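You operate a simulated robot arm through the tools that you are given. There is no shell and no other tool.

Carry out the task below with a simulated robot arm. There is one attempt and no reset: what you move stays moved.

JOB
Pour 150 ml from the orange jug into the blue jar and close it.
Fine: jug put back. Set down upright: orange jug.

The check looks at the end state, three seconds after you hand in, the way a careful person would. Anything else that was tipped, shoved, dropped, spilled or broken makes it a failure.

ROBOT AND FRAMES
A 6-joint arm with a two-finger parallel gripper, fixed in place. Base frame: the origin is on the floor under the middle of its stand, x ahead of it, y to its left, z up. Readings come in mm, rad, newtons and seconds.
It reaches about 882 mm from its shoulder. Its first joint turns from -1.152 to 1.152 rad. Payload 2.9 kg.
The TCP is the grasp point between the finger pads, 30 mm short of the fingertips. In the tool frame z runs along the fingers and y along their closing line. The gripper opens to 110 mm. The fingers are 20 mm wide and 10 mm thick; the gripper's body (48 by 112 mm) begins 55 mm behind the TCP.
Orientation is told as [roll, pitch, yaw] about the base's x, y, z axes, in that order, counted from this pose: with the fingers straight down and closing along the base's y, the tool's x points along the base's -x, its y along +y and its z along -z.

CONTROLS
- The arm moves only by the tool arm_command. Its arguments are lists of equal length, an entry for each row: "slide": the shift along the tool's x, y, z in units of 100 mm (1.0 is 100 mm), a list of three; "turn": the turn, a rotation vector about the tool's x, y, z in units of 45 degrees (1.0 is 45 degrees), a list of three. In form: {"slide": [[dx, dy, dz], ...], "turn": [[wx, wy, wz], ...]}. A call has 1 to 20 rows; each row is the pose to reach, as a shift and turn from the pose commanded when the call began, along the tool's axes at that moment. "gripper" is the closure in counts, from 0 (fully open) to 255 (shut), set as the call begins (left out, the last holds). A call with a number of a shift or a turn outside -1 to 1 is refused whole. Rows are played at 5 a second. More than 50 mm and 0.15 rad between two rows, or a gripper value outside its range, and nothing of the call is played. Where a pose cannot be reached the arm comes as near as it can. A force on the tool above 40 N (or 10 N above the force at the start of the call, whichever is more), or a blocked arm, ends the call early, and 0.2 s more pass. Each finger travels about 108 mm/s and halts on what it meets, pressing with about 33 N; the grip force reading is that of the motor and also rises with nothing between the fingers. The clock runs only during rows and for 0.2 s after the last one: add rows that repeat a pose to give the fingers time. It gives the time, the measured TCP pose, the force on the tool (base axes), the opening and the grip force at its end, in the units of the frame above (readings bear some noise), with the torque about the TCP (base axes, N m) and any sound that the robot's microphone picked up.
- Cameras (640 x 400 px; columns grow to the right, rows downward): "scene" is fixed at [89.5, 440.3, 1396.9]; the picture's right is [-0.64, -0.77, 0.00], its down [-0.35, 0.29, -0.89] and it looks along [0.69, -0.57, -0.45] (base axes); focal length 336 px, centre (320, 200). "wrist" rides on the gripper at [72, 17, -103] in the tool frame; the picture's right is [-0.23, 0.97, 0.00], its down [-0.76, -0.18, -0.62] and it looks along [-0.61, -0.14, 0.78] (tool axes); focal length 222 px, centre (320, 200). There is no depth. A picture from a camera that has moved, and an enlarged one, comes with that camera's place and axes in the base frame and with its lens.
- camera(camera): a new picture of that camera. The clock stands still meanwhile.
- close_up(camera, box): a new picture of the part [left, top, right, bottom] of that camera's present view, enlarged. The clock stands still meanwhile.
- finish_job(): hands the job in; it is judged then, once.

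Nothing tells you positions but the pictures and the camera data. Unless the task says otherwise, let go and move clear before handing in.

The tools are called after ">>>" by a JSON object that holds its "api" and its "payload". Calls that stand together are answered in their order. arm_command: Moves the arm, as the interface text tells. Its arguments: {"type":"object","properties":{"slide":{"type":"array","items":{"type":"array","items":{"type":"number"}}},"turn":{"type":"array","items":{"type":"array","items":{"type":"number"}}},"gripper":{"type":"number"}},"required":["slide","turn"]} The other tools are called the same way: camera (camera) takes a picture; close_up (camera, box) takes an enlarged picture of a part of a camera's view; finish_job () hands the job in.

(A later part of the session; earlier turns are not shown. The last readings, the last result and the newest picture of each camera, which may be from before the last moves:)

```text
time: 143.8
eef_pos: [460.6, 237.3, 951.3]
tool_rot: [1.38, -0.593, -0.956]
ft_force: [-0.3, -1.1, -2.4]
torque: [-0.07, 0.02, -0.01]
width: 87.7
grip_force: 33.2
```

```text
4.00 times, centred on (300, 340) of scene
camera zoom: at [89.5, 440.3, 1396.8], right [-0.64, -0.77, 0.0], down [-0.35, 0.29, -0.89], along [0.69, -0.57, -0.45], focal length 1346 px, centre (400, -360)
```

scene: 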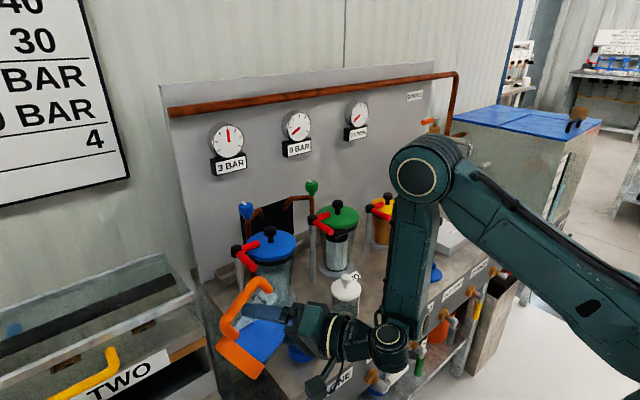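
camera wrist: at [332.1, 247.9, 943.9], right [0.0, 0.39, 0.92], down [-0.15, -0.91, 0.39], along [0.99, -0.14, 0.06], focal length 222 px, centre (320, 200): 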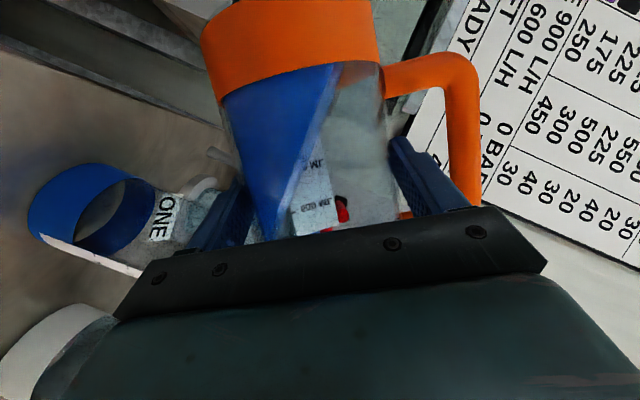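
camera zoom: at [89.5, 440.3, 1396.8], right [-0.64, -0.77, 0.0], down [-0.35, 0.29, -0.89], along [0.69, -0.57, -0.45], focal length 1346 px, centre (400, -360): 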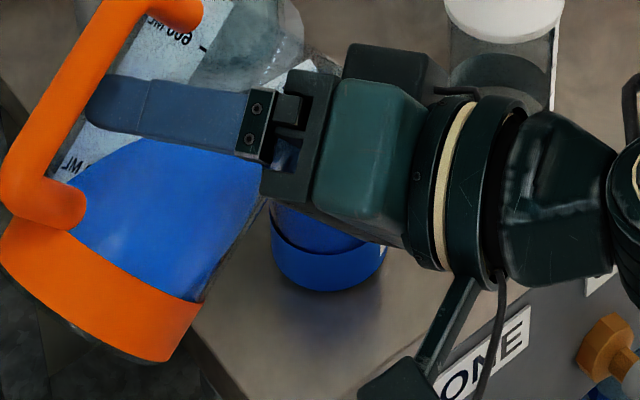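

The flow has stopped and the arm is back in good range. The jar now shows the level between its 100 and 150 ticks, closer to 150. I'm tilting back more and raising the jug to get a clean look at the jar.

>>> {"api": "arm_command", "payload": {"slide": [[-0.11, 0.162, -0.04], [-0.22, 0.324, -0.08], [-0.22, 0.324, -0.08]], "turn": [[0.036, 0, -0.099], [0.072, 0, -0.198], [0.072, 0, -0.198]]}}

>>> {"api": "camera", "payload": {"camera": "wrist"}}

>>> {"api": "close_up", "payload": {"camera": "wrist", "box": [20, 130, 260, 290]}}

>>> {"api": "close_up", "payload": {"camera": "scene", "box": [260, 290, 350, 390]}}

```text
time: 144.6
eef_pos: [456.7, 239.9, 991.1]
tool_rot: [1.299, -0.716, -0.91]
ft_force: [2.1, -3.3, -2.9]
torque: [-0.14, 0.04, 0.21]
width: 88.0
grip_force: 33.2
out of reach, approached as far as the arm can: row 1
```

```text
taken
camera wrist: at [329.6, 248.3, 976.3], right [-0.07, 0.51, 0.86], down [-0.16, -0.85, 0.5], along [0.99, -0.1, 0.14], focal length 222 px, centre (320, 200)
```

wrist: 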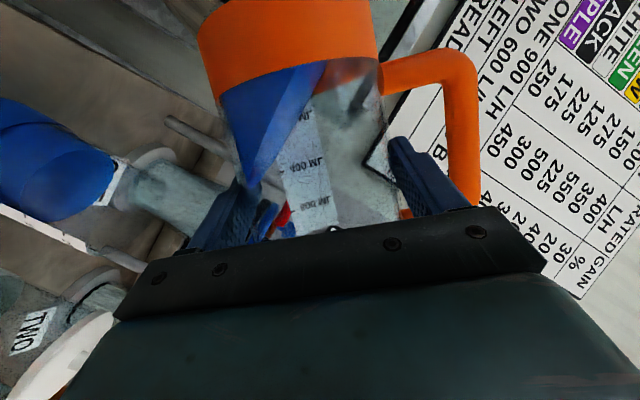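

```text
2.50 times, centred on (140, 210) of wrist
camera zoom: at [329.6, 248.3, 976.3], right [-0.07, 0.51, 0.86], down [-0.16, -0.85, 0.5], along [0.99, -0.1, 0.14], focal length 555 px, centre (770, 175)
```

zoom: 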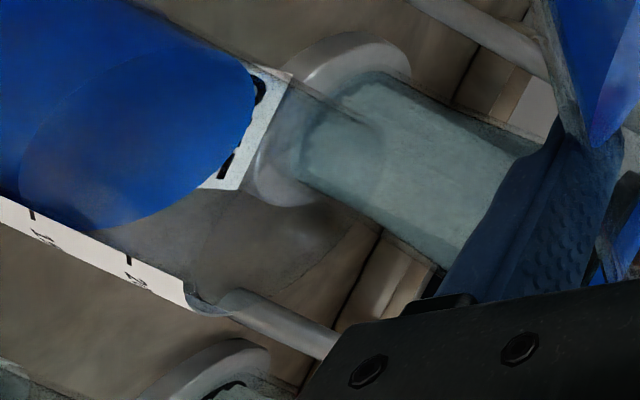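

```text
4.00 times, centred on (305, 340) of scene
camera zoom: at [89.5, 440.2, 1396.9], right [-0.64, -0.77, 0.0], down [-0.35, 0.29, -0.89], along [0.69, -0.57, -0.45], focal length 1346 px, centre (380, -360)
```

zoom: 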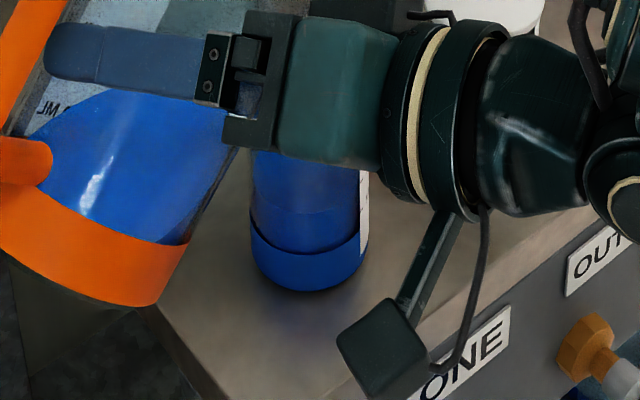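

Now the jar is in clear view. The ticks seen here are 150 and 200, and the liquid edge appears close to 150, but the geometry is too oblique to trust. I'll untilt fully, raise, and move to a spot where the wrist camera looks at the jar's label level-on.

>>> {"api": "arm_command", "payload": {"slide": [[-0.11, 0.121, -0.034], [-0.22, 0.242, -0.067], [-0.328, 0.363, -0.101], [-0.328, 0.363, -0.101], [-0.328, 0.363, -0.101], [-0.328, 0.363, -0.101], [-0.328, 0.363, -0.101], [-0.328, 0.363, -0.101]], "turn": [[0.051, 0.003, -0.12], [0.102, 0.006, -0.239], [0.16, 0.01, -0.375], [0.22, 0.013, -0.51], [0.28, 0.016, -0.65], [0.34, 0.02, -0.79], [0.38, 0.022, -0.89], [0.409, 0.0238, -0.956]]}}

>>> {"api": "camera", "payload": {"camera": "wrist"}}

>>> {"api": "camera", "payload": {"camera": "scene"}}

```text
time: 146.4
eef_pos: [458.0, 239.4, 1041.8]
tool_rot: [-0.083, -1.232, 0.266]
ft_force: [-0.2, -0.2, -3.3]
torque: [-0.02, 0.02, 0.01]
width: 87.8
grip_force: 32.6
```

```text
taken
camera wrist: at [334.9, 232.6, 1006.2], right [-0.11, 0.98, 0.19], down [-0.3, -0.21, 0.93], along [0.95, 0.04, 0.32], focal length 222 px, centre (320, 200)
```

wrist: 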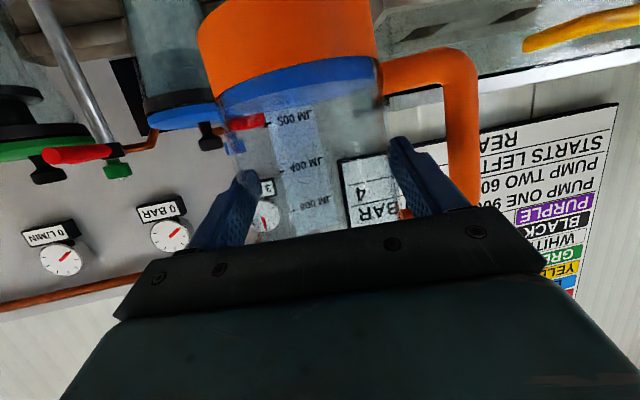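

```text
taken
```

scene: 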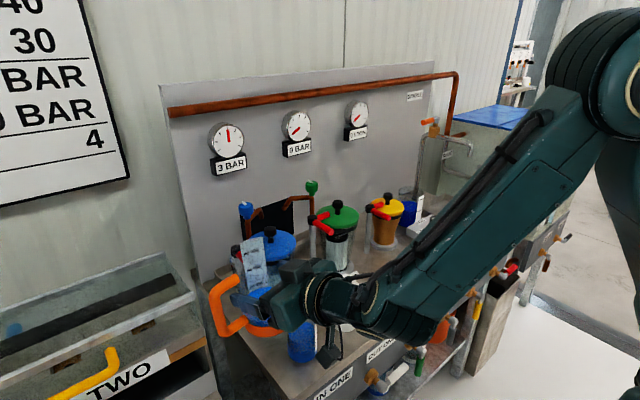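

The jug's own scale is visible too: its level is now below the 200 ml tick. I'll zoom in to read it.

>>> {"api": "close_up", "payload": {"camera": "wrist", "box": [200, 40, 400, 230]}}

>>> {"api": "close_up", "payload": {"camera": "scene", "box": [270, 300, 340, 380]}}

```text
2.11 times, centred on (300, 135) of wrist
camera zoom: at [334.9, 232.6, 1006.2], right [-0.11, 0.98, 0.19], down [-0.3, -0.21, 0.93], along [0.95, 0.04, 0.32], focal length 468 px, centre (362, 337)
```

zoom: 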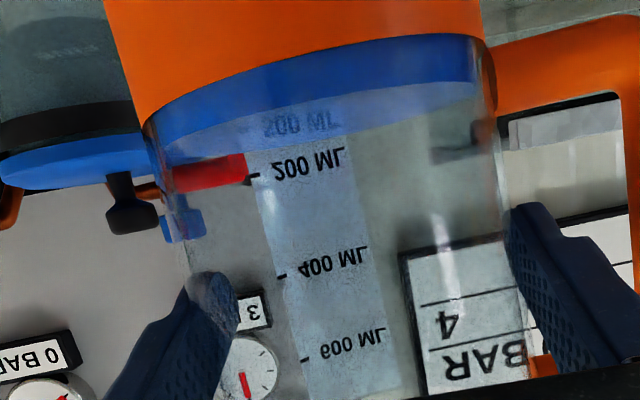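

```text
5.00 times, centred on (305, 340) of scene
camera zoom: at [89.5, 440.3, 1396.8], right [-0.64, -0.77, 0.0], down [-0.35, 0.29, -0.89], along [0.69, -0.57, -0.45], focal length 1682 px, centre (395, -500)
```

zoom: 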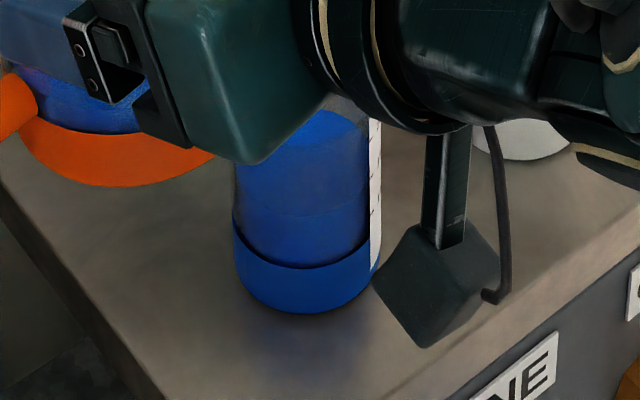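

The jug reads about 160 ml from the reflection of its 200 ml mark, so roughly 140–145 ml has been poured. I'm moving to a level-on viewpoint of the jar's label for an exact reading.

>>> {"api": "arm_command", "payload": {"slide": [[0.03, -0.21, -0.086], [0.062, -0.42, -0.172], [0.094, -0.63, -0.259], [0.125, -0.846, -0.345]], "turn": [[-0.0148, 0.014, 0.0318], [-0.0148, 0.014, 0.0318], [-0.0148, 0.014, 0.0318], [-0.0148, 0.014, 0.0318]]}}

>>> {"api": "arm_command", "payload": {"slide": [[0.03, -0.21, -0.086], [0.062, -0.42, -0.172], [0.094, -0.63, -0.259], [0.125, -0.846, -0.345]], "turn": [[0, 0, 0], [0, 0, 0], [0, 0, 0], [0, 0, 0]]}}

>>> {"api": "arm_command", "payload": {"slide": [[0.03, -0.23, -0.086], [0.062, -0.46, -0.172], [0.094, -0.7, -0.259], [0.124, -0.938, -0.342]], "turn": [[0, 0, 0], [0, 0, 0], [0, 0, 0], [0, 0, 0]]}}

>>> {"api": "arm_command", "payload": {"slide": [[0.24, 0, 0.087], [0.47, 0, 0.171], [0.71, 0, 0.258], [0.94, 0, 0.342]], "turn": [[0, 0, 0], [0, 0, 0], [0, 0, 0], [0, 0, 0]]}}

>>> {"api": "camera", "payload": {"camera": "wrist"}}

>>> {"api": "camera", "payload": {"camera": "scene"}}

```text
time: 147.4
eef_pos: [437.8, 148.6, 1043.3]
tool_rot: [0.007, -1.221, 0.184]
ft_force: [0.1, 0.2, -2.5]
torque: [-0.05, 0.02, 0.06]
width: 88.1
grip_force: 33.1
```

```text
time: 148.4
eef_pos: [434.0, 58.8, 1047.4]
tool_rot: [0.003, -1.22, 0.188]
ft_force: [-0.3, -0.5, -2.5]
torque: [-0.03, 0.02, 0.03]
width: 87.9
grip_force: 33.1
out of reach, approached as far as the arm can: row 3, 4
```

```text
time: 149.4
eef_pos: [426.5, -41.8, 1050.3]
tool_rot: [0.005, -1.22, 0.188]
ft_force: [-1.1, -0.2, -3.3]
torque: [-0.03, 0.01, 0.01]
width: 87.7
grip_force: 33.3
out of reach, approached as far as the arm can: row 1, 2, 3, 4
```

```text
time: 150.4
eef_pos: [432.7, -43.4, 950.5]
tool_rot: [0.002, -1.222, 0.187]
ft_force: [-0.6, -0.4, -2.4]
torque: [-0.05, 0.03, -0.03]
width: 87.6
grip_force: 33.2
out of reach, approached as far as the arm can: row 1, 2, 3, 4
```

```text
taken
camera wrist: at [309.3, -49.4, 916.4], right [-0.11, 0.97, 0.21], down [-0.28, -0.24, 0.93], along [0.95, 0.04, 0.3], focal length 222 px, centre (320, 200)
```

wrist: 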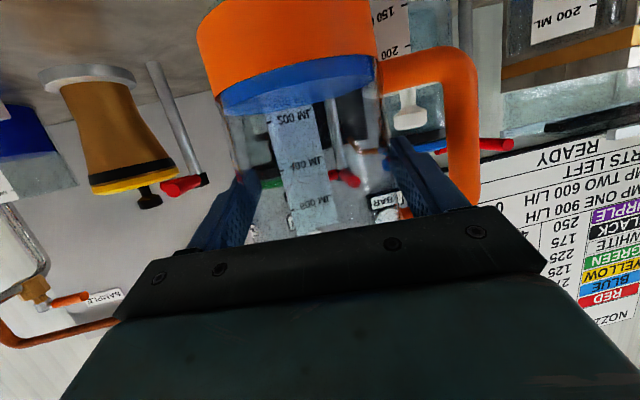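

```text
taken
```

scene: 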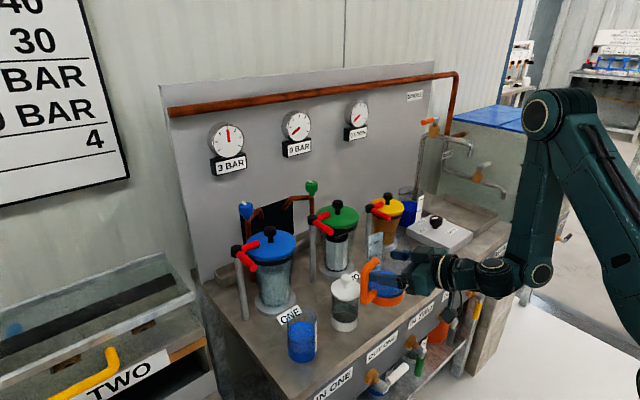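

The arm can't come any closer in, and the jug is near the white jar, so I'm not going lower here. The scene camera now has a free view of the blue jar, so I'll zoom there.

>>> {"api": "close_up", "payload": {"camera": "scene", "box": [280, 300, 325, 370]}}

>>> {"api": "close_up", "payload": {"camera": "scene", "box": [295, 305, 325, 355]}}

>>> {"api": "close_up", "payload": {"camera": "scene", "box": [250, 280, 400, 390]}}

```text
5.71 times, centred on (302, 335) of scene
camera zoom: at [89.5, 440.3, 1396.9], right [-0.64, -0.77, 0.0], down [-0.35, 0.29, -0.89], along [0.69, -0.57, -0.45], focal length 1923 px, centre (420, -571)
```

zoom: 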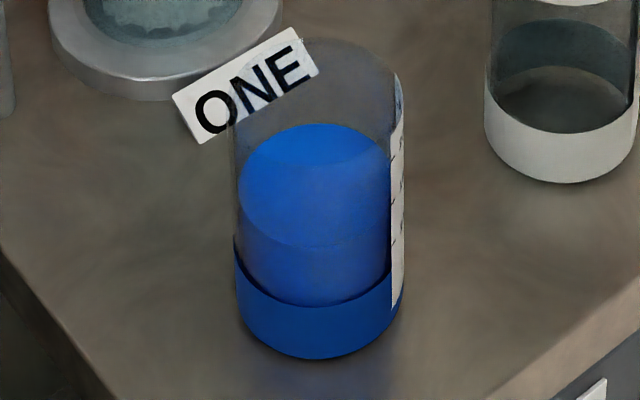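

```text
8.00 times, centred on (310, 330) of scene
camera zoom: at [89.5, 440.3, 1396.9], right [-0.64, -0.77, 0.0], down [-0.35, 0.29, -0.89], along [0.69, -0.57, -0.45], focal length 2692 px, centre (400, -840)
```

zoom: 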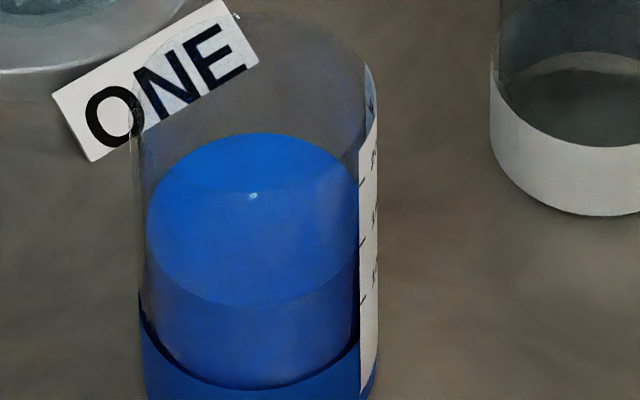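

```text
3.64 times, centred on (325, 335) of scene
camera zoom: at [89.5, 440.3, 1396.9], right [-0.64, -0.77, 0.0], down [-0.35, 0.29, -0.89], along [0.69, -0.57, -0.45], focal length 1224 px, centre (302, -291)
```

zoom: 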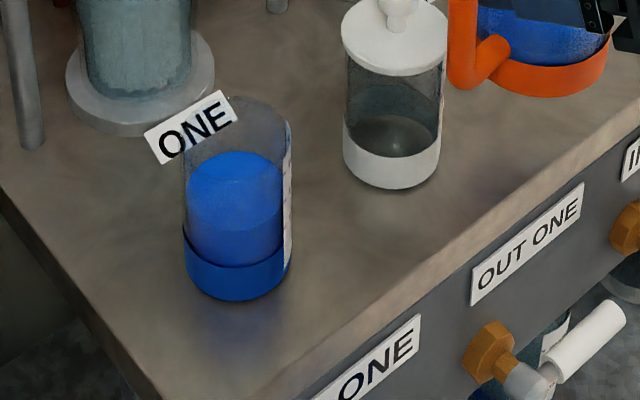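

The bench is clean and the jar is clearly visible. I need a precise reading, so I'll zoom further on the ticks and the liquid's edge.

>>> {"api": "close_up", "payload": {"camera": "scene", "box": [297, 315, 321, 345]}}

>>> {"api": "close_up", "payload": {"camera": "scene", "box": [284, 312, 316, 348]}}

```text
13.33 times, centred on (309, 330) of scene
camera zoom: at [89.5, 440.3, 1396.9], right [-0.64, -0.77, 0.0], down [-0.35, 0.29, -0.89], along [0.69, -0.57, -0.45], focal length 4487 px, centre (467, -1533)
```

zoom: 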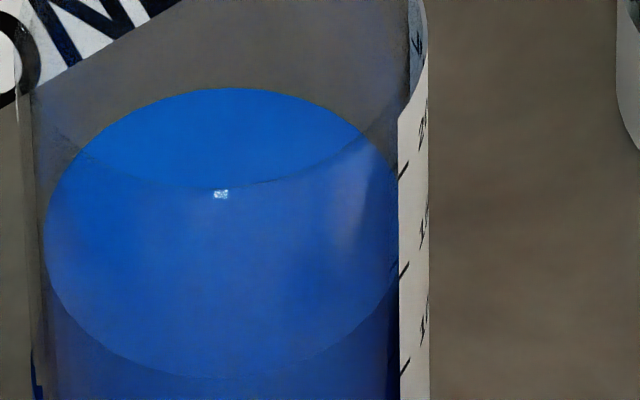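

```text
11.11 times, centred on (300, 330) of scene
camera zoom: at [89.5, 440.3, 1396.9], right [-0.64, -0.77, 0.0], down [-0.35, 0.29, -0.89], along [0.69, -0.57, -0.45], focal length 3739 px, centre (542, -1244)
```

zoom: 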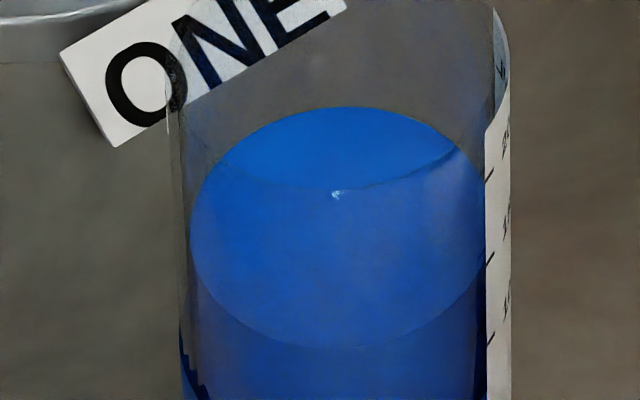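

The jar reading comes out near 130 ml, below the 150 tick. I'll cross-check with the jug's own scale in the current upright pose.

>>> {"api": "close_up", "payload": {"camera": "wrist", "box": [190, 40, 390, 230]}}

>>> {"api": "close_up", "payload": {"camera": "wrist", "box": [230, 70, 350, 150]}}

```text
2.11 times, centred on (290, 135) of wrist
camera zoom: at [309.3, -49.4, 916.4], right [-0.11, 0.97, 0.21], down [-0.28, -0.24, 0.93], along [0.95, 0.04, 0.3], focal length 468 px, centre (383, 337)
```

zoom: 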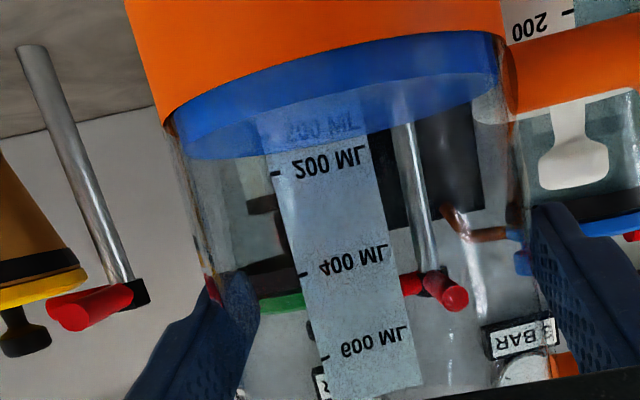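

```text
5.00 times, centred on (290, 110) of wrist
camera zoom: at [309.3, -49.4, 916.4], right [-0.11, 0.97, 0.21], down [-0.28, -0.24, 0.93], along [0.95, 0.04, 0.3], focal length 1111 px, centre (470, 650)
```

zoom: 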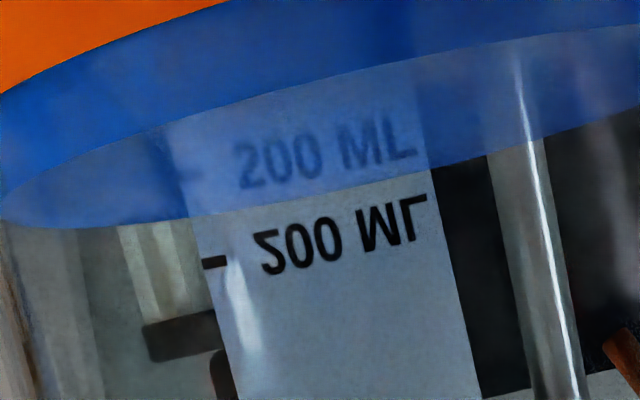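

Combining the readings, the jar holds about 130 ml and the jug about 160, so some 20 ml is still missing. I'll go back and pour the rest from about 40 mm higher, where the wrist has more room, aiming the lip a little short of centre for the longer fall.

>>> {"api": "arm_command", "payload": {"slide": [[-0.2, 0, -0.073], [-0.42, 0, -0.153], [-0.65, 0, -0.237], [-0.865, 0, -0.315]], "turn": [[0, 0, 0], [0, 0, 0], [0, 0, 0], [0, 0, 0]]}}

>>> {"api": "arm_command", "payload": {"slide": [[-0.024, 0.24, 0.067], [-0.05, 0.48, 0.135], [-0.074, 0.72, 0.2], [-0.098, 0.963, 0.27]], "turn": [[0, 0, 0], [0, 0, 0], [0, 0, 0], [0, 0, 0]]}}

>>> {"api": "arm_command", "payload": {"slide": [[-0.024, 0.24, 0.067], [-0.05, 0.48, 0.135], [-0.074, 0.72, 0.2], [-0.098, 0.963, 0.27]], "turn": [[0, 0, 0], [0, 0, 0], [0, 0, 0], [0, 0, 0]]}}

>>> {"api": "arm_command", "payload": {"slide": [[-0.02, 0.2, 0.055], [-0.04, 0.4, 0.11], [-0.06, 0.6, 0.165], [-0.08, 0.79, 0.22], [-0.08, 0.79, 0.22]], "turn": [[0, 0, 0], [0, 0, 0], [0, 0, 0], [0, 0, 0], [0, 0, 0]]}}

```text
time: 151.4
eef_pos: [433.2, -43.7, 1042.6]
tool_rot: [0.004, -1.219, 0.185]
ft_force: [-0.3, 0.0, -2.8]
torque: [-0.09, 0.01, 0.04]
width: 87.8
grip_force: 32.7
```

```text
time: 152.4
eef_pos: [443.0, 57.7, 1042.8]
tool_rot: [0.002, -1.221, 0.189]
ft_force: [-0.6, 0.0, -3.5]
torque: [-0.05, 0.01, -0.01]
width: 88.0
grip_force: 32.9
```

```text
time: 153.4
eef_pos: [454.0, 158.7, 1042.2]
tool_rot: [0.002, -1.221, 0.187]
ft_force: [-0.2, -0.4, -3.0]
torque: [-0.01, 0.04, 0.0]
width: 87.7
grip_force: 32.8
```

```text
time: 154.6
eef_pos: [460.6, 240.6, 1041.4]
tool_rot: [0.003, -1.22, 0.187]
ft_force: [1.0, 0.0, -3.2]
torque: [-0.08, 0.04, -0.02]
width: 87.7
grip_force: 33.5
```

In place again. I'm tilting to 45°, then lowering to z≈992 while tilting to 58° (still below the flow angle for the remaining 160 ml).

>>> {"api": "arm_command", "payload": {"slide": [[0, 0, 0], [0, 0, 0], [0, 0, 0], [0, 0, 0], [0, 0, 0], [0, 0, 0], [0, 0, 0]], "turn": [[-0.055, 0, 0.15], [-0.109, 0, 0.3], [-0.164, 0, 0.45], [-0.215, 0, 0.59], [-0.266, 0, 0.73], [-0.31, 0, 0.85], [-0.342, 0, 0.94]]}}

>>> {"api": "arm_command", "payload": {"slide": [[0.1, -0.11, 0.036], [0.21, -0.23, 0.076], [0.326, -0.346, 0.118], [0.326, -0.346, 0.118], [0.326, -0.346, 0.118]], "turn": [[-0.02, 0, 0.055], [-0.045, 0, 0.124], [-0.07, 0, 0.192], [-0.099, 0, 0.272], [-0.099, 0, 0.272]]}}

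>>> {"api": "camera", "payload": {"camera": "wrist"}}

>>> {"api": "close_up", "payload": {"camera": "scene", "box": [230, 240, 370, 380]}}

```text
time: 156.2
eef_pos: [461.3, 239.7, 1042.7]
tool_rot: [1.242, -0.724, -0.908]
ft_force: [-0.5, -0.6, -3.0]
torque: [-0.09, 0.0, -0.02]
width: 87.5
grip_force: 32.1
```

```text
time: 157.4
eef_pos: [461.2, 238.8, 992.9]
tool_rot: [1.361, -0.52, -0.975]
ft_force: [-0.8, -0.8, -2.6]
torque: [-0.07, 0.01, 0.01]
width: 88.0
grip_force: 32.8
```

```text
taken
camera wrist: at [333.4, 252.9, 989.3], right [0.01, 0.34, 0.94], down [-0.15, -0.93, 0.34], along [0.99, -0.15, 0.04], focal length 222 px, centre (320, 200)
```

wrist: 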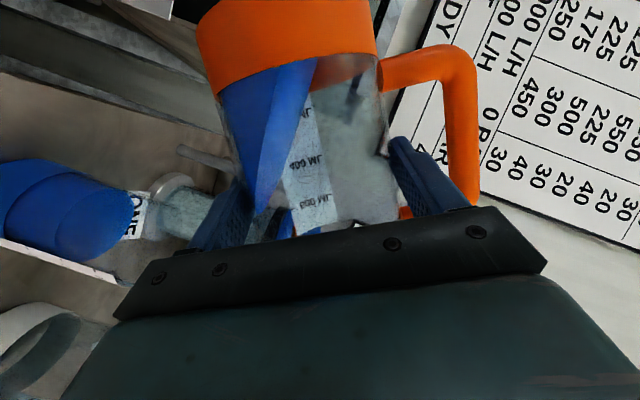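

```text
2.86 times, centred on (300, 310) of scene
camera zoom: at [89.5, 440.3, 1396.8], right [-0.64, -0.77, 0.0], down [-0.35, 0.29, -0.89], along [0.69, -0.57, -0.45], focal length 961 px, centre (377, -114)
```

zoom: 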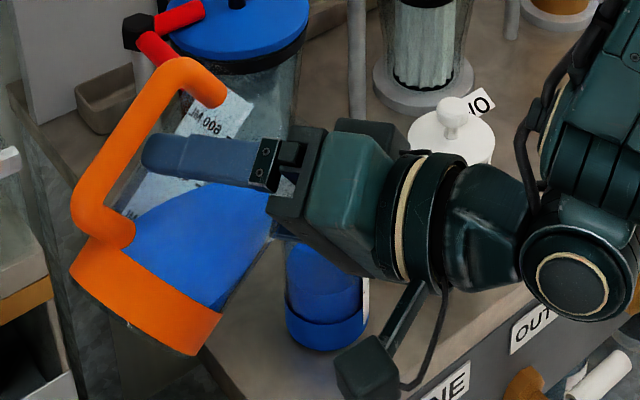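

No limits were hit. I'll take a reference close-up of the jar's level from here before continuing.

>>> {"api": "close_up", "payload": {"camera": "wrist", "box": [0, 140, 180, 290]}}

>>> {"api": "arm_command", "payload": {"slide": [[0, 0, 0], [0, 0, 0]], "turn": [[-0.019, 0, 0.0522], [-0.038, 0, 0.1044]]}}

>>> {"api": "close_up", "payload": {"camera": "wrist", "box": [0, 140, 180, 290]}}

>>> {"api": "close_up", "payload": {"camera": "wrist", "box": [200, 50, 400, 240]}}

```text
2.67 times, centred on (90, 215) of wrist
camera zoom: at [333.4, 252.9, 989.3], right [0.01, 0.34, 0.94], down [-0.15, -0.93, 0.34], along [0.99, -0.15, 0.04], focal length 592 px, centre (933, 160)
```

zoom: 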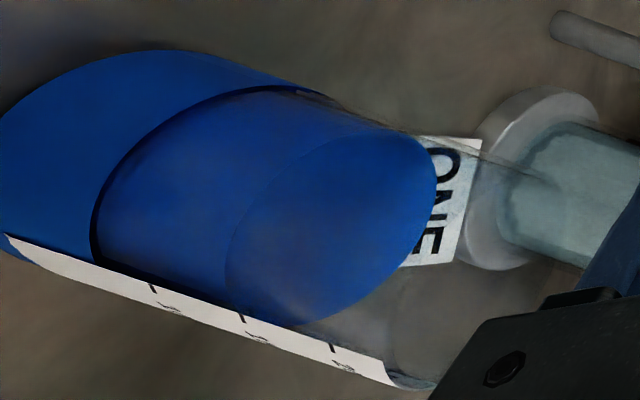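

```text
time: 158.0
eef_pos: [461.2, 240.5, 992.5]
tool_rot: [1.4, -0.438, -0.991]
ft_force: [0.5, -0.6, -2.0]
torque: [-0.07, 0.0, -0.01]
width: 87.6
grip_force: 32.5
```

```text
2.67 times, centred on (90, 215) of wrist
camera zoom: at [333.5, 253.3, 992.4], right [0.03, 0.26, 0.97], down [-0.15, -0.95, 0.26], along [0.99, -0.15, 0.01], focal length 592 px, centre (933, 160)
```

zoom: 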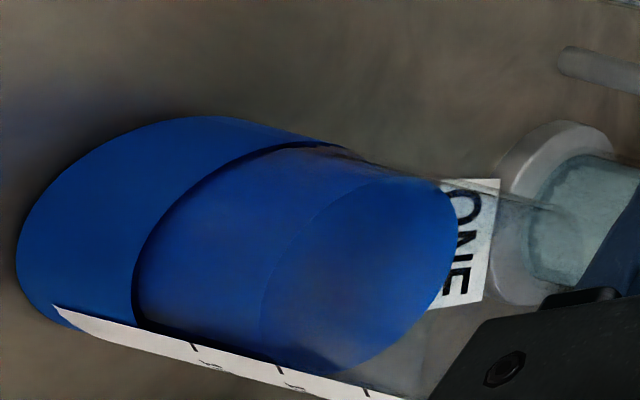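

```text
2.11 times, centred on (300, 145) of wrist
camera zoom: at [333.5, 253.3, 992.4], right [0.03, 0.26, 0.97], down [-0.15, -0.95, 0.26], along [0.99, -0.15, 0.01], focal length 468 px, centre (362, 316)
```

zoom: 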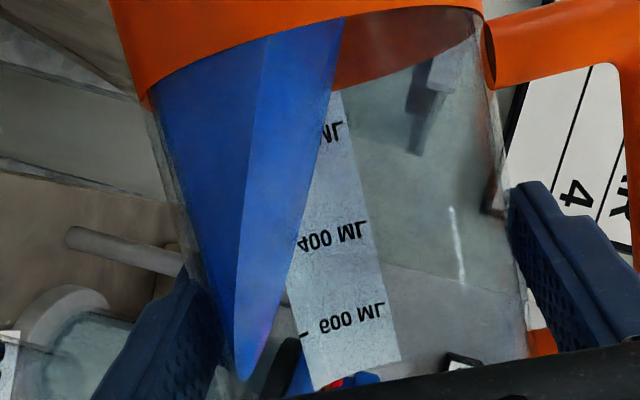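

From this view the level reads about 135 ml (between the 100 and 150 ticks), consistent within a few ml with the other readings, so ~15 ml more is needed. Adding 1.5° and holding briefly.

>>> {"api": "arm_command", "payload": {"slide": [[0, 0, 0], [0, 0, 0], [0, 0, 0]], "turn": [[-0.0057, 0, 0.0157], [-0.0114, 0, 0.0313], [-0.0114, 0, 0.0313]]}}

>>> {"api": "close_up", "payload": {"camera": "wrist", "box": [0, 140, 180, 290]}}

>>> {"api": "close_up", "payload": {"camera": "scene", "box": [265, 280, 345, 380]}}

```text
time: 158.8
eef_pos: [461.0, 239.9, 991.6]
tool_rot: [1.41, -0.413, -0.997]
ft_force: [1.6, -0.4, -2.7]
torque: [-0.09, 0.0, 0.0]
width: 87.5
grip_force: 33.5
```

```text
2.67 times, centred on (90, 215) of wrist
camera zoom: at [333.5, 252.9, 993.1], right [0.03, 0.24, 0.97], down [-0.15, -0.96, 0.24], along [0.99, -0.15, 0.0], focal length 592 px, centre (933, 160)
```

zoom: 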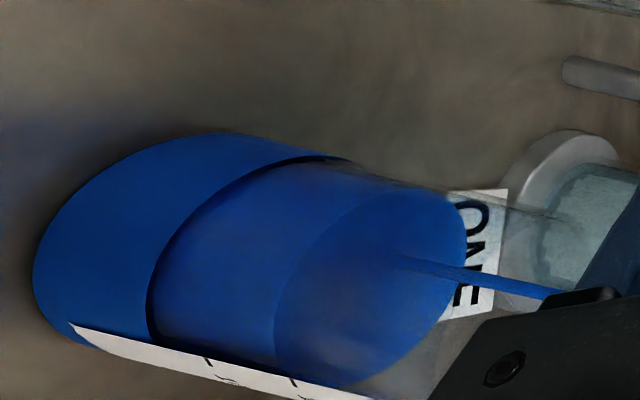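

```text
4.00 times, centred on (305, 330) of scene
camera zoom: at [89.5, 440.3, 1396.8], right [-0.64, -0.77, 0.0], down [-0.35, 0.29, -0.89], along [0.69, -0.57, -0.45], focal length 1346 px, centre (380, -320)
```

zoom: 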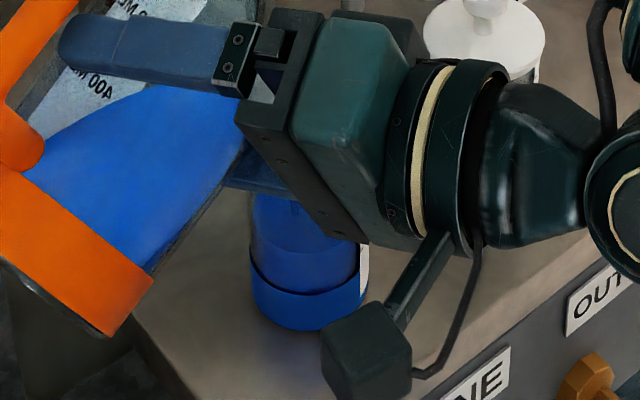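

The stream lands in the middle of the jar's surface. I'll continue in short holds.

>>> {"api": "arm_command", "payload": {"slide": [[0, 0, 0], [0, 0, 0], [0, 0, 0], [0, 0, 0], [0, 0, 0]], "turn": [[0, 0, 0], [0, 0, 0], [0, 0, 0], [0, 0, 0], [0, 0, 0]]}}

>>> {"api": "close_up", "payload": {"camera": "wrist", "box": [0, 140, 180, 290]}}

```text
time: 160.0
eef_pos: [460.6, 240.0, 993.7]
tool_rot: [1.409, -0.413, -0.998]
ft_force: [-0.5, 0.4, -3.5]
torque: [-0.07, 0.02, 0.0]
width: 87.9
grip_force: 33.0
```

```text
2.67 times, centred on (90, 215) of wrist
camera zoom: at [333.5, 253.0, 993.1], right [0.03, 0.24, 0.97], down [-0.15, -0.96, 0.24], along [0.99, -0.15, 0.0], focal length 592 px, centre (933, 160)
```

zoom: 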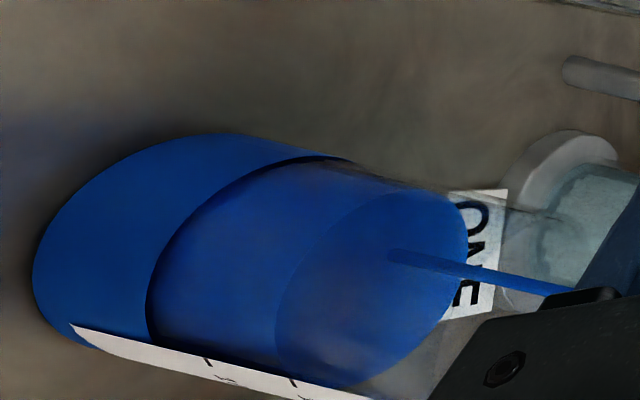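

The flow is very slow at this angle. Adding 1°.

>>> {"api": "arm_command", "payload": {"slide": [[0, 0, 0], [0, 0, 0], [0, 0, 0], [0, 0, 0], [0, 0, 0]], "turn": [[-0.0076, 0, 0.0209], [-0.0076, 0, 0.0209], [-0.0076, 0, 0.0209], [-0.0076, 0, 0.0209], [-0.0076, 0, 0.0209]]}}

>>> {"api": "close_up", "payload": {"camera": "wrist", "box": [0, 140, 180, 290]}}

```text
time: 161.2
eef_pos: [460.5, 240.2, 991.6]
tool_rot: [1.415, -0.398, -1.0]
ft_force: [0.9, 0.2, -3.5]
torque: [-0.07, 0.04, 0.01]
width: 87.6
grip_force: 33.2
```

```text
2.67 times, centred on (90, 215) of wrist
camera zoom: at [333.1, 252.8, 993.8], right [0.04, 0.22, 0.97], down [-0.15, -0.96, 0.22], along [0.99, -0.15, 0.0], focal length 592 px, centre (933, 160)
```

zoom: 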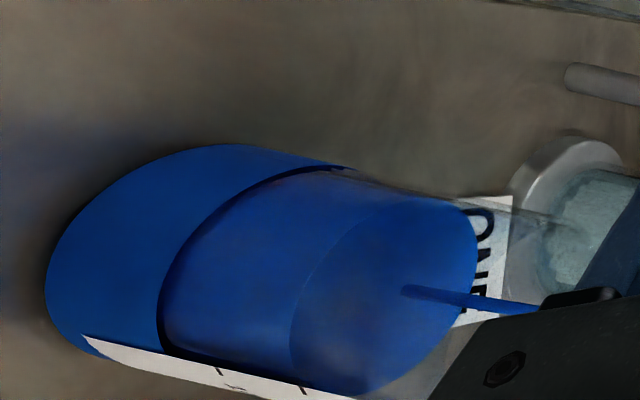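

>>> {"api": "arm_command", "payload": {"slide": [[0, 0, 0], [0, 0, 0], [0, 0, 0], [0, 0, 0], [0, 0, 0], [0, 0, 0]], "turn": [[-0.0038, 0, 0.0105], [-0.0038, 0, 0.0105], [-0.0038, 0, 0.0105], [-0.0038, 0, 0.0105], [-0.0038, 0, 0.0105], [-0.0038, 0, 0.0105]]}}

>>> {"api": "close_up", "payload": {"camera": "wrist", "box": [0, 140, 180, 290]}}

>>> {"api": "close_up", "payload": {"camera": "scene", "box": [284, 312, 316, 348]}}

```text
time: 162.6
eef_pos: [461.4, 240.1, 992.6]
tool_rot: [1.419, -0.392, -1.003]
ft_force: [0.2, 0.3, -3.2]
torque: [-0.07, -0.01, -0.01]
width: 87.8
grip_force: 33.1
```

```text
2.67 times, centred on (90, 215) of wrist
camera zoom: at [333.2, 252.7, 994.6], right [0.04, 0.21, 0.98], down [-0.15, -0.97, 0.21], along [0.99, -0.15, -0.01], focal length 592 px, centre (933, 160)
```

zoom: 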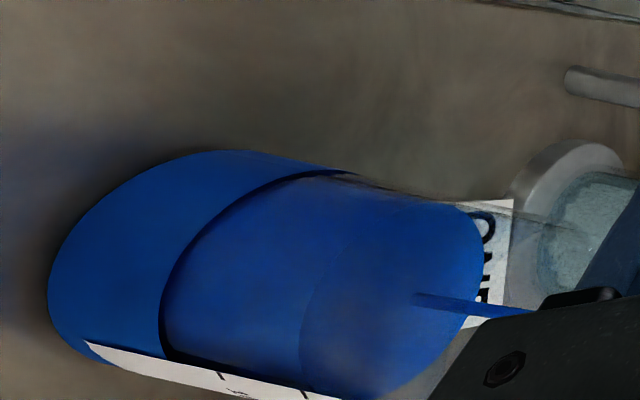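

```text
11.11 times, centred on (300, 330) of scene
camera zoom: at [89.5, 440.3, 1396.8], right [-0.64, -0.77, 0.0], down [-0.35, 0.29, -0.89], along [0.69, -0.57, -0.45], focal length 3739 px, centre (542, -1244)
```

zoom: 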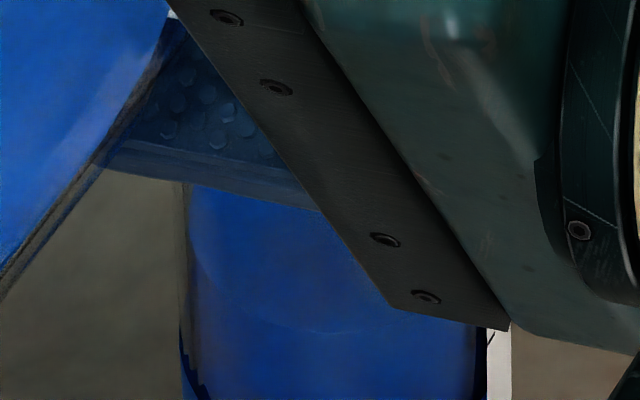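

The wrist view now reads about 145 ml and the scene view about 140. A final short hold, then straight back below the flow angle.

>>> {"api": "arm_command", "payload": {"slide": [[0, 0, 0], [0, 0, 0], [0, 0, 0], [0, 0, 0], [0, 0, 0], [0, 0, 0], [0, 0, 0], [0, 0, 0], [0, 0, 0]], "turn": [[0, 0, 0], [0, 0, 0], [0, 0, 0], [0, 0, 0], [0, 0, 0], [0, 0, 0], [0.02, 0, -0.056], [0.048, 0, -0.132], [0.076, 0, -0.209]]}}

>>> {"api": "close_up", "payload": {"camera": "wrist", "box": [0, 140, 180, 290]}}

>>> {"api": "close_up", "payload": {"camera": "scene", "box": [284, 312, 316, 348]}}

```text
time: 164.6
eef_pos: [460.5, 239.9, 992.0]
tool_rot: [1.343, -0.551, -0.965]
ft_force: [0.5, -0.2, -2.0]
torque: [-0.07, 0.01, 0.01]
width: 87.7
grip_force: 33.1
```

```text
2.67 times, centred on (90, 215) of wrist
camera zoom: at [333.2, 252.9, 988.2], right [0.01, 0.37, 0.93], down [-0.16, -0.92, 0.37], along [0.99, -0.15, 0.05], focal length 592 px, centre (933, 160)
```

zoom: 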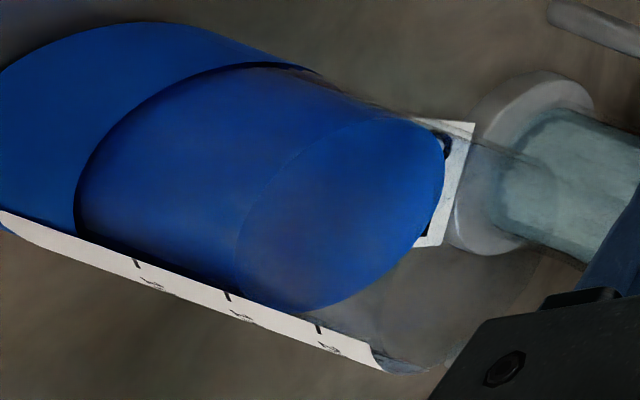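

```text
11.11 times, centred on (300, 330) of scene
camera zoom: at [89.5, 440.3, 1396.8], right [-0.64, -0.77, 0.0], down [-0.35, 0.29, -0.89], along [0.69, -0.57, -0.45], focal length 3739 px, centre (542, -1244)
```

zoom: 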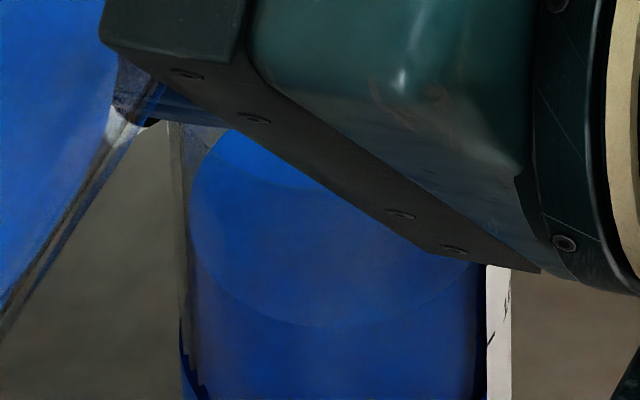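

The flow has stopped. The readings bracket 150 ml (about 154 from the wrist, about 142 from the scene). I'm untilting and moving the jug away for a clean check.

>>> {"api": "arm_command", "payload": {"slide": [[-0.09, 0.14, -0.031], [-0.18, 0.28, -0.063], [-0.26, 0.417, -0.094], [-0.26, 0.417, -0.094], [-0.26, 0.417, -0.094], [-0.26, 0.417, -0.094], [-0.26, 0.417, -0.094]], "turn": [[0.05, 0, -0.137], [0.1, 0, -0.275], [0.15, 0, -0.412], [0.2, 0, -0.55], [0.25, 0, -0.687], [0.3, 0, -0.825], [0.342, 0, -0.94]]}}

>>> {"api": "arm_command", "payload": {"slide": [[0, 0, 0], [0, 0, 0], [0, 0, 0]], "turn": [[0.044, 0, -0.12], [0.0875, 0, -0.24], [0.0875, 0, -0.24]]}}

>>> {"api": "arm_command", "payload": {"slide": [[0.02, -0.2, -0.05], [0.05, -0.44, -0.11], [0.07, -0.68, -0.18], [0.1, -0.93, -0.245]], "turn": [[0, 0, 0], [0, 0, 0], [0, 0, 0], [0, 0, 0]]}}

>>> {"api": "arm_command", "payload": {"slide": [[0.02, -0.24, -0.05], [0.05, -0.48, -0.11], [0.07, -0.71, -0.18], [0.09, -0.95, -0.24]], "turn": [[0, 0, 0], [0, 0, 0], [0, 0, 0], [0, 0, 0]]}}

>>> {"api": "close_up", "payload": {"camera": "scene", "box": [284, 312, 316, 348]}}

>>> {"api": "close_up", "payload": {"camera": "scene", "box": [250, 260, 400, 390]}}

```text
time: 166.2
eef_pos: [460.3, 239.7, 1043.1]
tool_rot: [0.516, -1.176, -0.293]
ft_force: [-0.6, 0.1, -2.6]
torque: [-0.05, 0.01, 0.02]
width: 88.0
grip_force: 33.2
```

```text
time: 167.0
eef_pos: [461.5, 240.6, 1041.3]
tool_rot: [-0.024, -1.219, 0.212]
ft_force: [-0.3, 0.1, -2.3]
torque: [-0.05, 0.02, 0.01]
width: 87.8
grip_force: 33.0
```

```text
time: 168.0
eef_pos: [452.7, 142.5, 1042.1]
tool_rot: [-0.022, -1.222, 0.209]
ft_force: [0.1, -0.4, -3.4]
torque: [-0.04, 0.01, 0.0]
width: 87.8
grip_force: 33.0
```

```text
time: 169.0
eef_pos: [443.1, 43.2, 1045.2]
tool_rot: [-0.021, -1.222, 0.209]
ft_force: [0.2, 0.8, -2.7]
torque: [-0.07, 0.05, 0.01]
width: 87.8
grip_force: 32.7
```

```text
11.11 times, centred on (300, 330) of scene
camera zoom: at [89.5, 440.3, 1396.9], right [-0.64, -0.77, 0.0], down [-0.35, 0.29, -0.89], along [0.69, -0.57, -0.45], focal length 3739 px, centre (542, -1244)
```

zoom: 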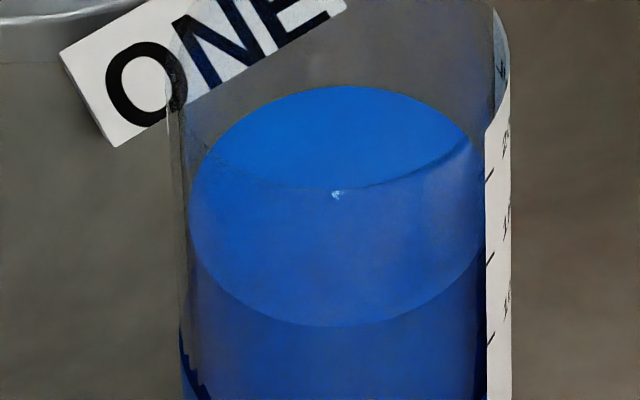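

```text
3.08 times, centred on (325, 325) of scene
camera zoom: at [89.5, 440.3, 1396.9], right [-0.64, -0.77, 0.0], down [-0.35, 0.29, -0.89], along [0.69, -0.57, -0.45], focal length 1035 px, centre (305, -185)
```

zoom: 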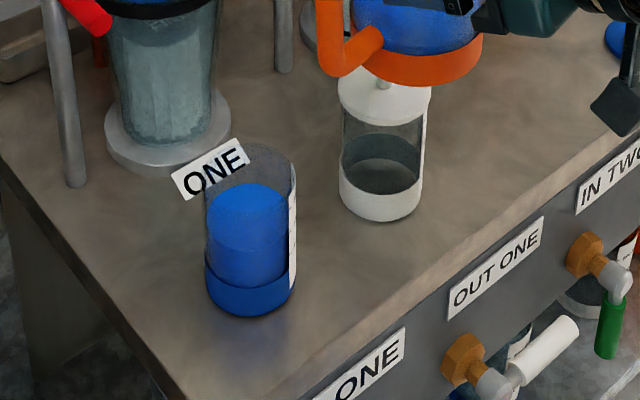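

I'll zoom right onto the 150 tick and the liquid's edge for the final reading.

>>> {"api": "close_up", "payload": {"camera": "scene", "box": [306, 320, 320, 342]}}

>>> {"api": "close_up", "payload": {"camera": "wrist", "box": [190, 40, 390, 230]}}

>>> {"api": "camera", "payload": {"camera": "wrist"}}

```text
16.00 times, centred on (313, 331) of scene
camera zoom: at [89.5, 440.3, 1396.9], right [-0.64, -0.77, 0.0], down [-0.35, 0.29, -0.89], along [0.69, -0.57, -0.45], focal length 5384 px, centre (432, -1896)
```

zoom: 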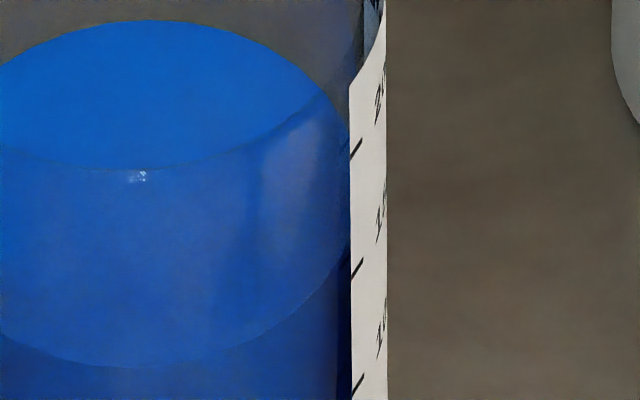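

```text
2.11 times, centred on (290, 135) of wrist
camera zoom: at [320.0, 36.7, 1010.5], right [-0.11, 0.97, 0.21], down [-0.29, -0.23, 0.93], along [0.95, 0.04, 0.3], focal length 468 px, centre (383, 337)
```

zoom: 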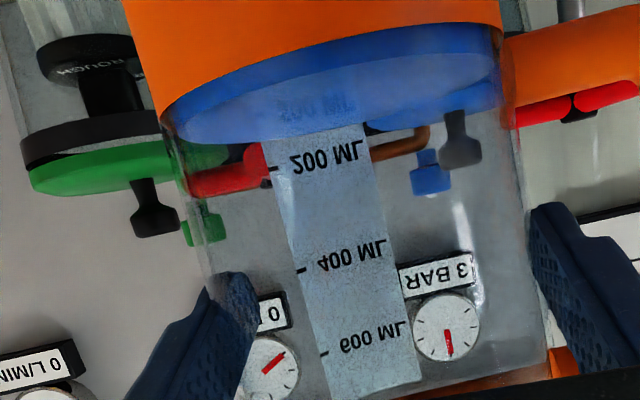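

```text
taken
camera wrist: at [320.0, 36.7, 1010.5], right [-0.11, 0.97, 0.21], down [-0.29, -0.23, 0.93], along [0.95, 0.04, 0.3], focal length 222 px, centre (320, 200)
```

wrist: 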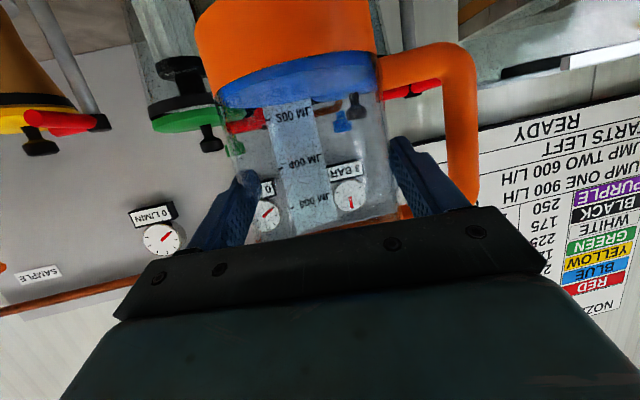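

The jar reads ~144–151 ml across methods and the jug holds ~150 of its original ~300, so the 150 ml is delivered within a few ml. Now I'm carrying the jug back to its place to set it down.

>>> {"api": "arm_command", "payload": {"slide": [[-0.003, -0.2, 0.01], [-0.007, -0.42, 0.02], [-0.01, -0.64, 0.03], [-0.014, -0.853, 0.037]], "turn": [[-0.0031, 0, 0.0086], [-0.0031, 0, 0.0086], [-0.0031, 0, 0.0086], [-0.0031, 0, 0.0086]]}}

>>> {"api": "arm_command", "payload": {"slide": [[-0.005, -0.22, 0.014], [-0.01, -0.44, 0.028], [-0.015, -0.65, 0.04], [-0.02, -0.857, 0.055], [-0.02, -0.857, 0.055]], "turn": [[0, 0, 0], [0, 0, 0], [0, 0, 0], [0, 0, 0], [0, 0, 0]]}}

>>> {"api": "arm_command", "payload": {"slide": [[0.24, 0, 0.087], [0.47, 0, 0.171], [0.71, 0, 0.258], [0.94, 0, 0.342]], "turn": [[0, 0, 0], [0, 0, 0], [0, 0, 0], [0, 0, 0]]}}

>>> {"api": "close_up", "payload": {"camera": "scene", "box": [340, 180, 480, 320]}}

>>> {"api": "camera", "payload": {"camera": "wrist"}}

```text
time: 170.0
eef_pos: [463.9, -39.5, 1043.8]
tool_rot: [0.001, -1.223, 0.188]
ft_force: [0.4, -0.3, -2.1]
torque: [-0.07, 0.03, 0.03]
width: 88.1
grip_force: 32.5
```

```text
time: 171.2
eef_pos: [487.6, -121.9, 1043.8]
tool_rot: [0.002, -1.22, 0.188]
ft_force: [0.8, 0.3, -1.6]
torque: [-0.08, 0.05, -0.01]
width: 88.1
grip_force: 32.9
```

```text
time: 172.2
eef_pos: [486.3, -119.8, 942.0]
tool_rot: [0.002, -1.222, 0.188]
ft_force: [0.9, 0.2, -2.3]
torque: [-0.02, 0.04, 0.0]
width: 87.8
grip_force: 32.8
```

```text
2.86 times, centred on (410, 250) of scene
camera zoom: at [89.5, 440.3, 1396.9], right [-0.64, -0.77, 0.0], down [-0.35, 0.29, -0.89], along [0.69, -0.57, -0.45], focal length 961 px, centre (63, 57)
```

zoom: 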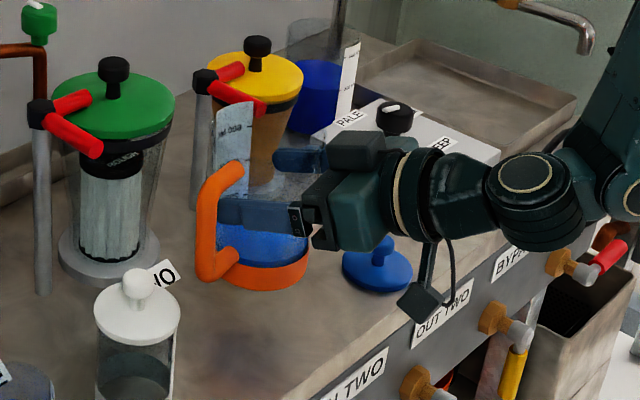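

```text
taken
camera wrist: at [362.8, -126.5, 908.8], right [-0.11, 0.97, 0.21], down [-0.29, -0.24, 0.93], along [0.95, 0.04, 0.3], focal length 222 px, centre (320, 200)
```

wrist: 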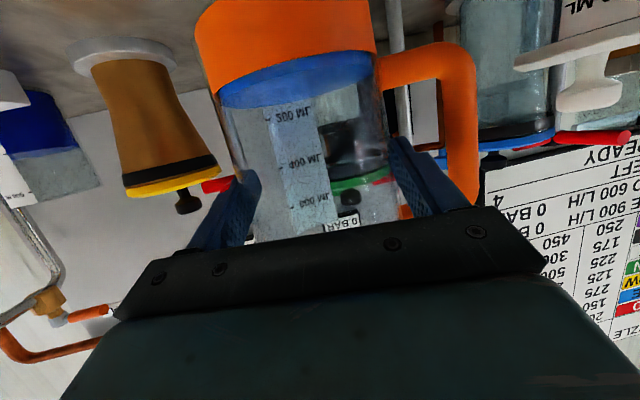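

It's upright and clear of everything. Lowering to just above the bench, then stepping down to contact.

>>> {"api": "arm_command", "payload": {"slide": [[0.13, 0, 0.048], [0.27, 0, 0.098], [0.4, 0, 0.146], [0.5, 0, 0.182], [0.526, 0, 0.192], [0.526, 0, 0.192]], "turn": [[0, 0, 0], [0, 0, 0], [0, 0, 0], [0, 0, 0], [0, 0, 0], [0, 0, 0]]}}

>>> {"api": "arm_command", "payload": {"slide": [[0.01, 0, 0.0035], [0.019, 0, 0.0068], [0.019, 0, 0.0068]], "turn": [[0, 0, 0], [0, 0, 0], [0, 0, 0]]}}

>>> {"api": "close_up", "payload": {"camera": "scene", "box": [350, 215, 450, 305]}}

```text
time: 173.6
eef_pos: [486.3, -120.5, 887.7]
tool_rot: [-0.001, -1.223, 0.189]
ft_force: [-0.8, 0.1, -3.0]
torque: [-0.04, 0.09, -0.01]
width: 87.7
grip_force: 32.6
```

```text
time: 174.4
eef_pos: [487.7, -122.1, 886.1]
tool_rot: [0.002, -1.224, 0.189]
ft_force: [-1.6, 1.4, 15.1]
torque: [0.49, -0.52, 0.12]
width: 87.8
grip_force: 32.9
```

```text
4.44 times, centred on (400, 260) of scene
camera zoom: at [89.2, 440.3, 1396.9], right [-0.64, -0.77, 0.0], down [-0.35, 0.29, -0.89], along [0.69, -0.57, -0.45], focal length 1496 px, centre (-36, -67)
```

zoom: 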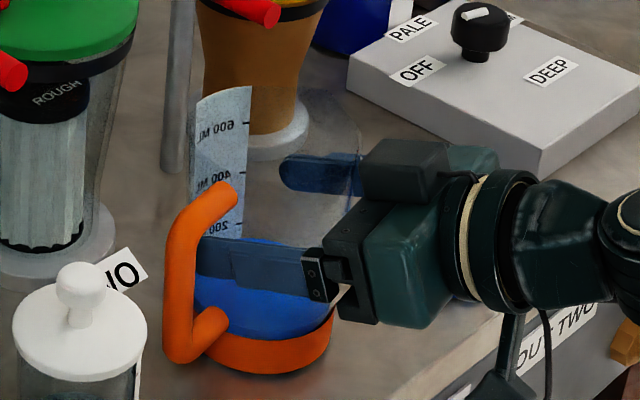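

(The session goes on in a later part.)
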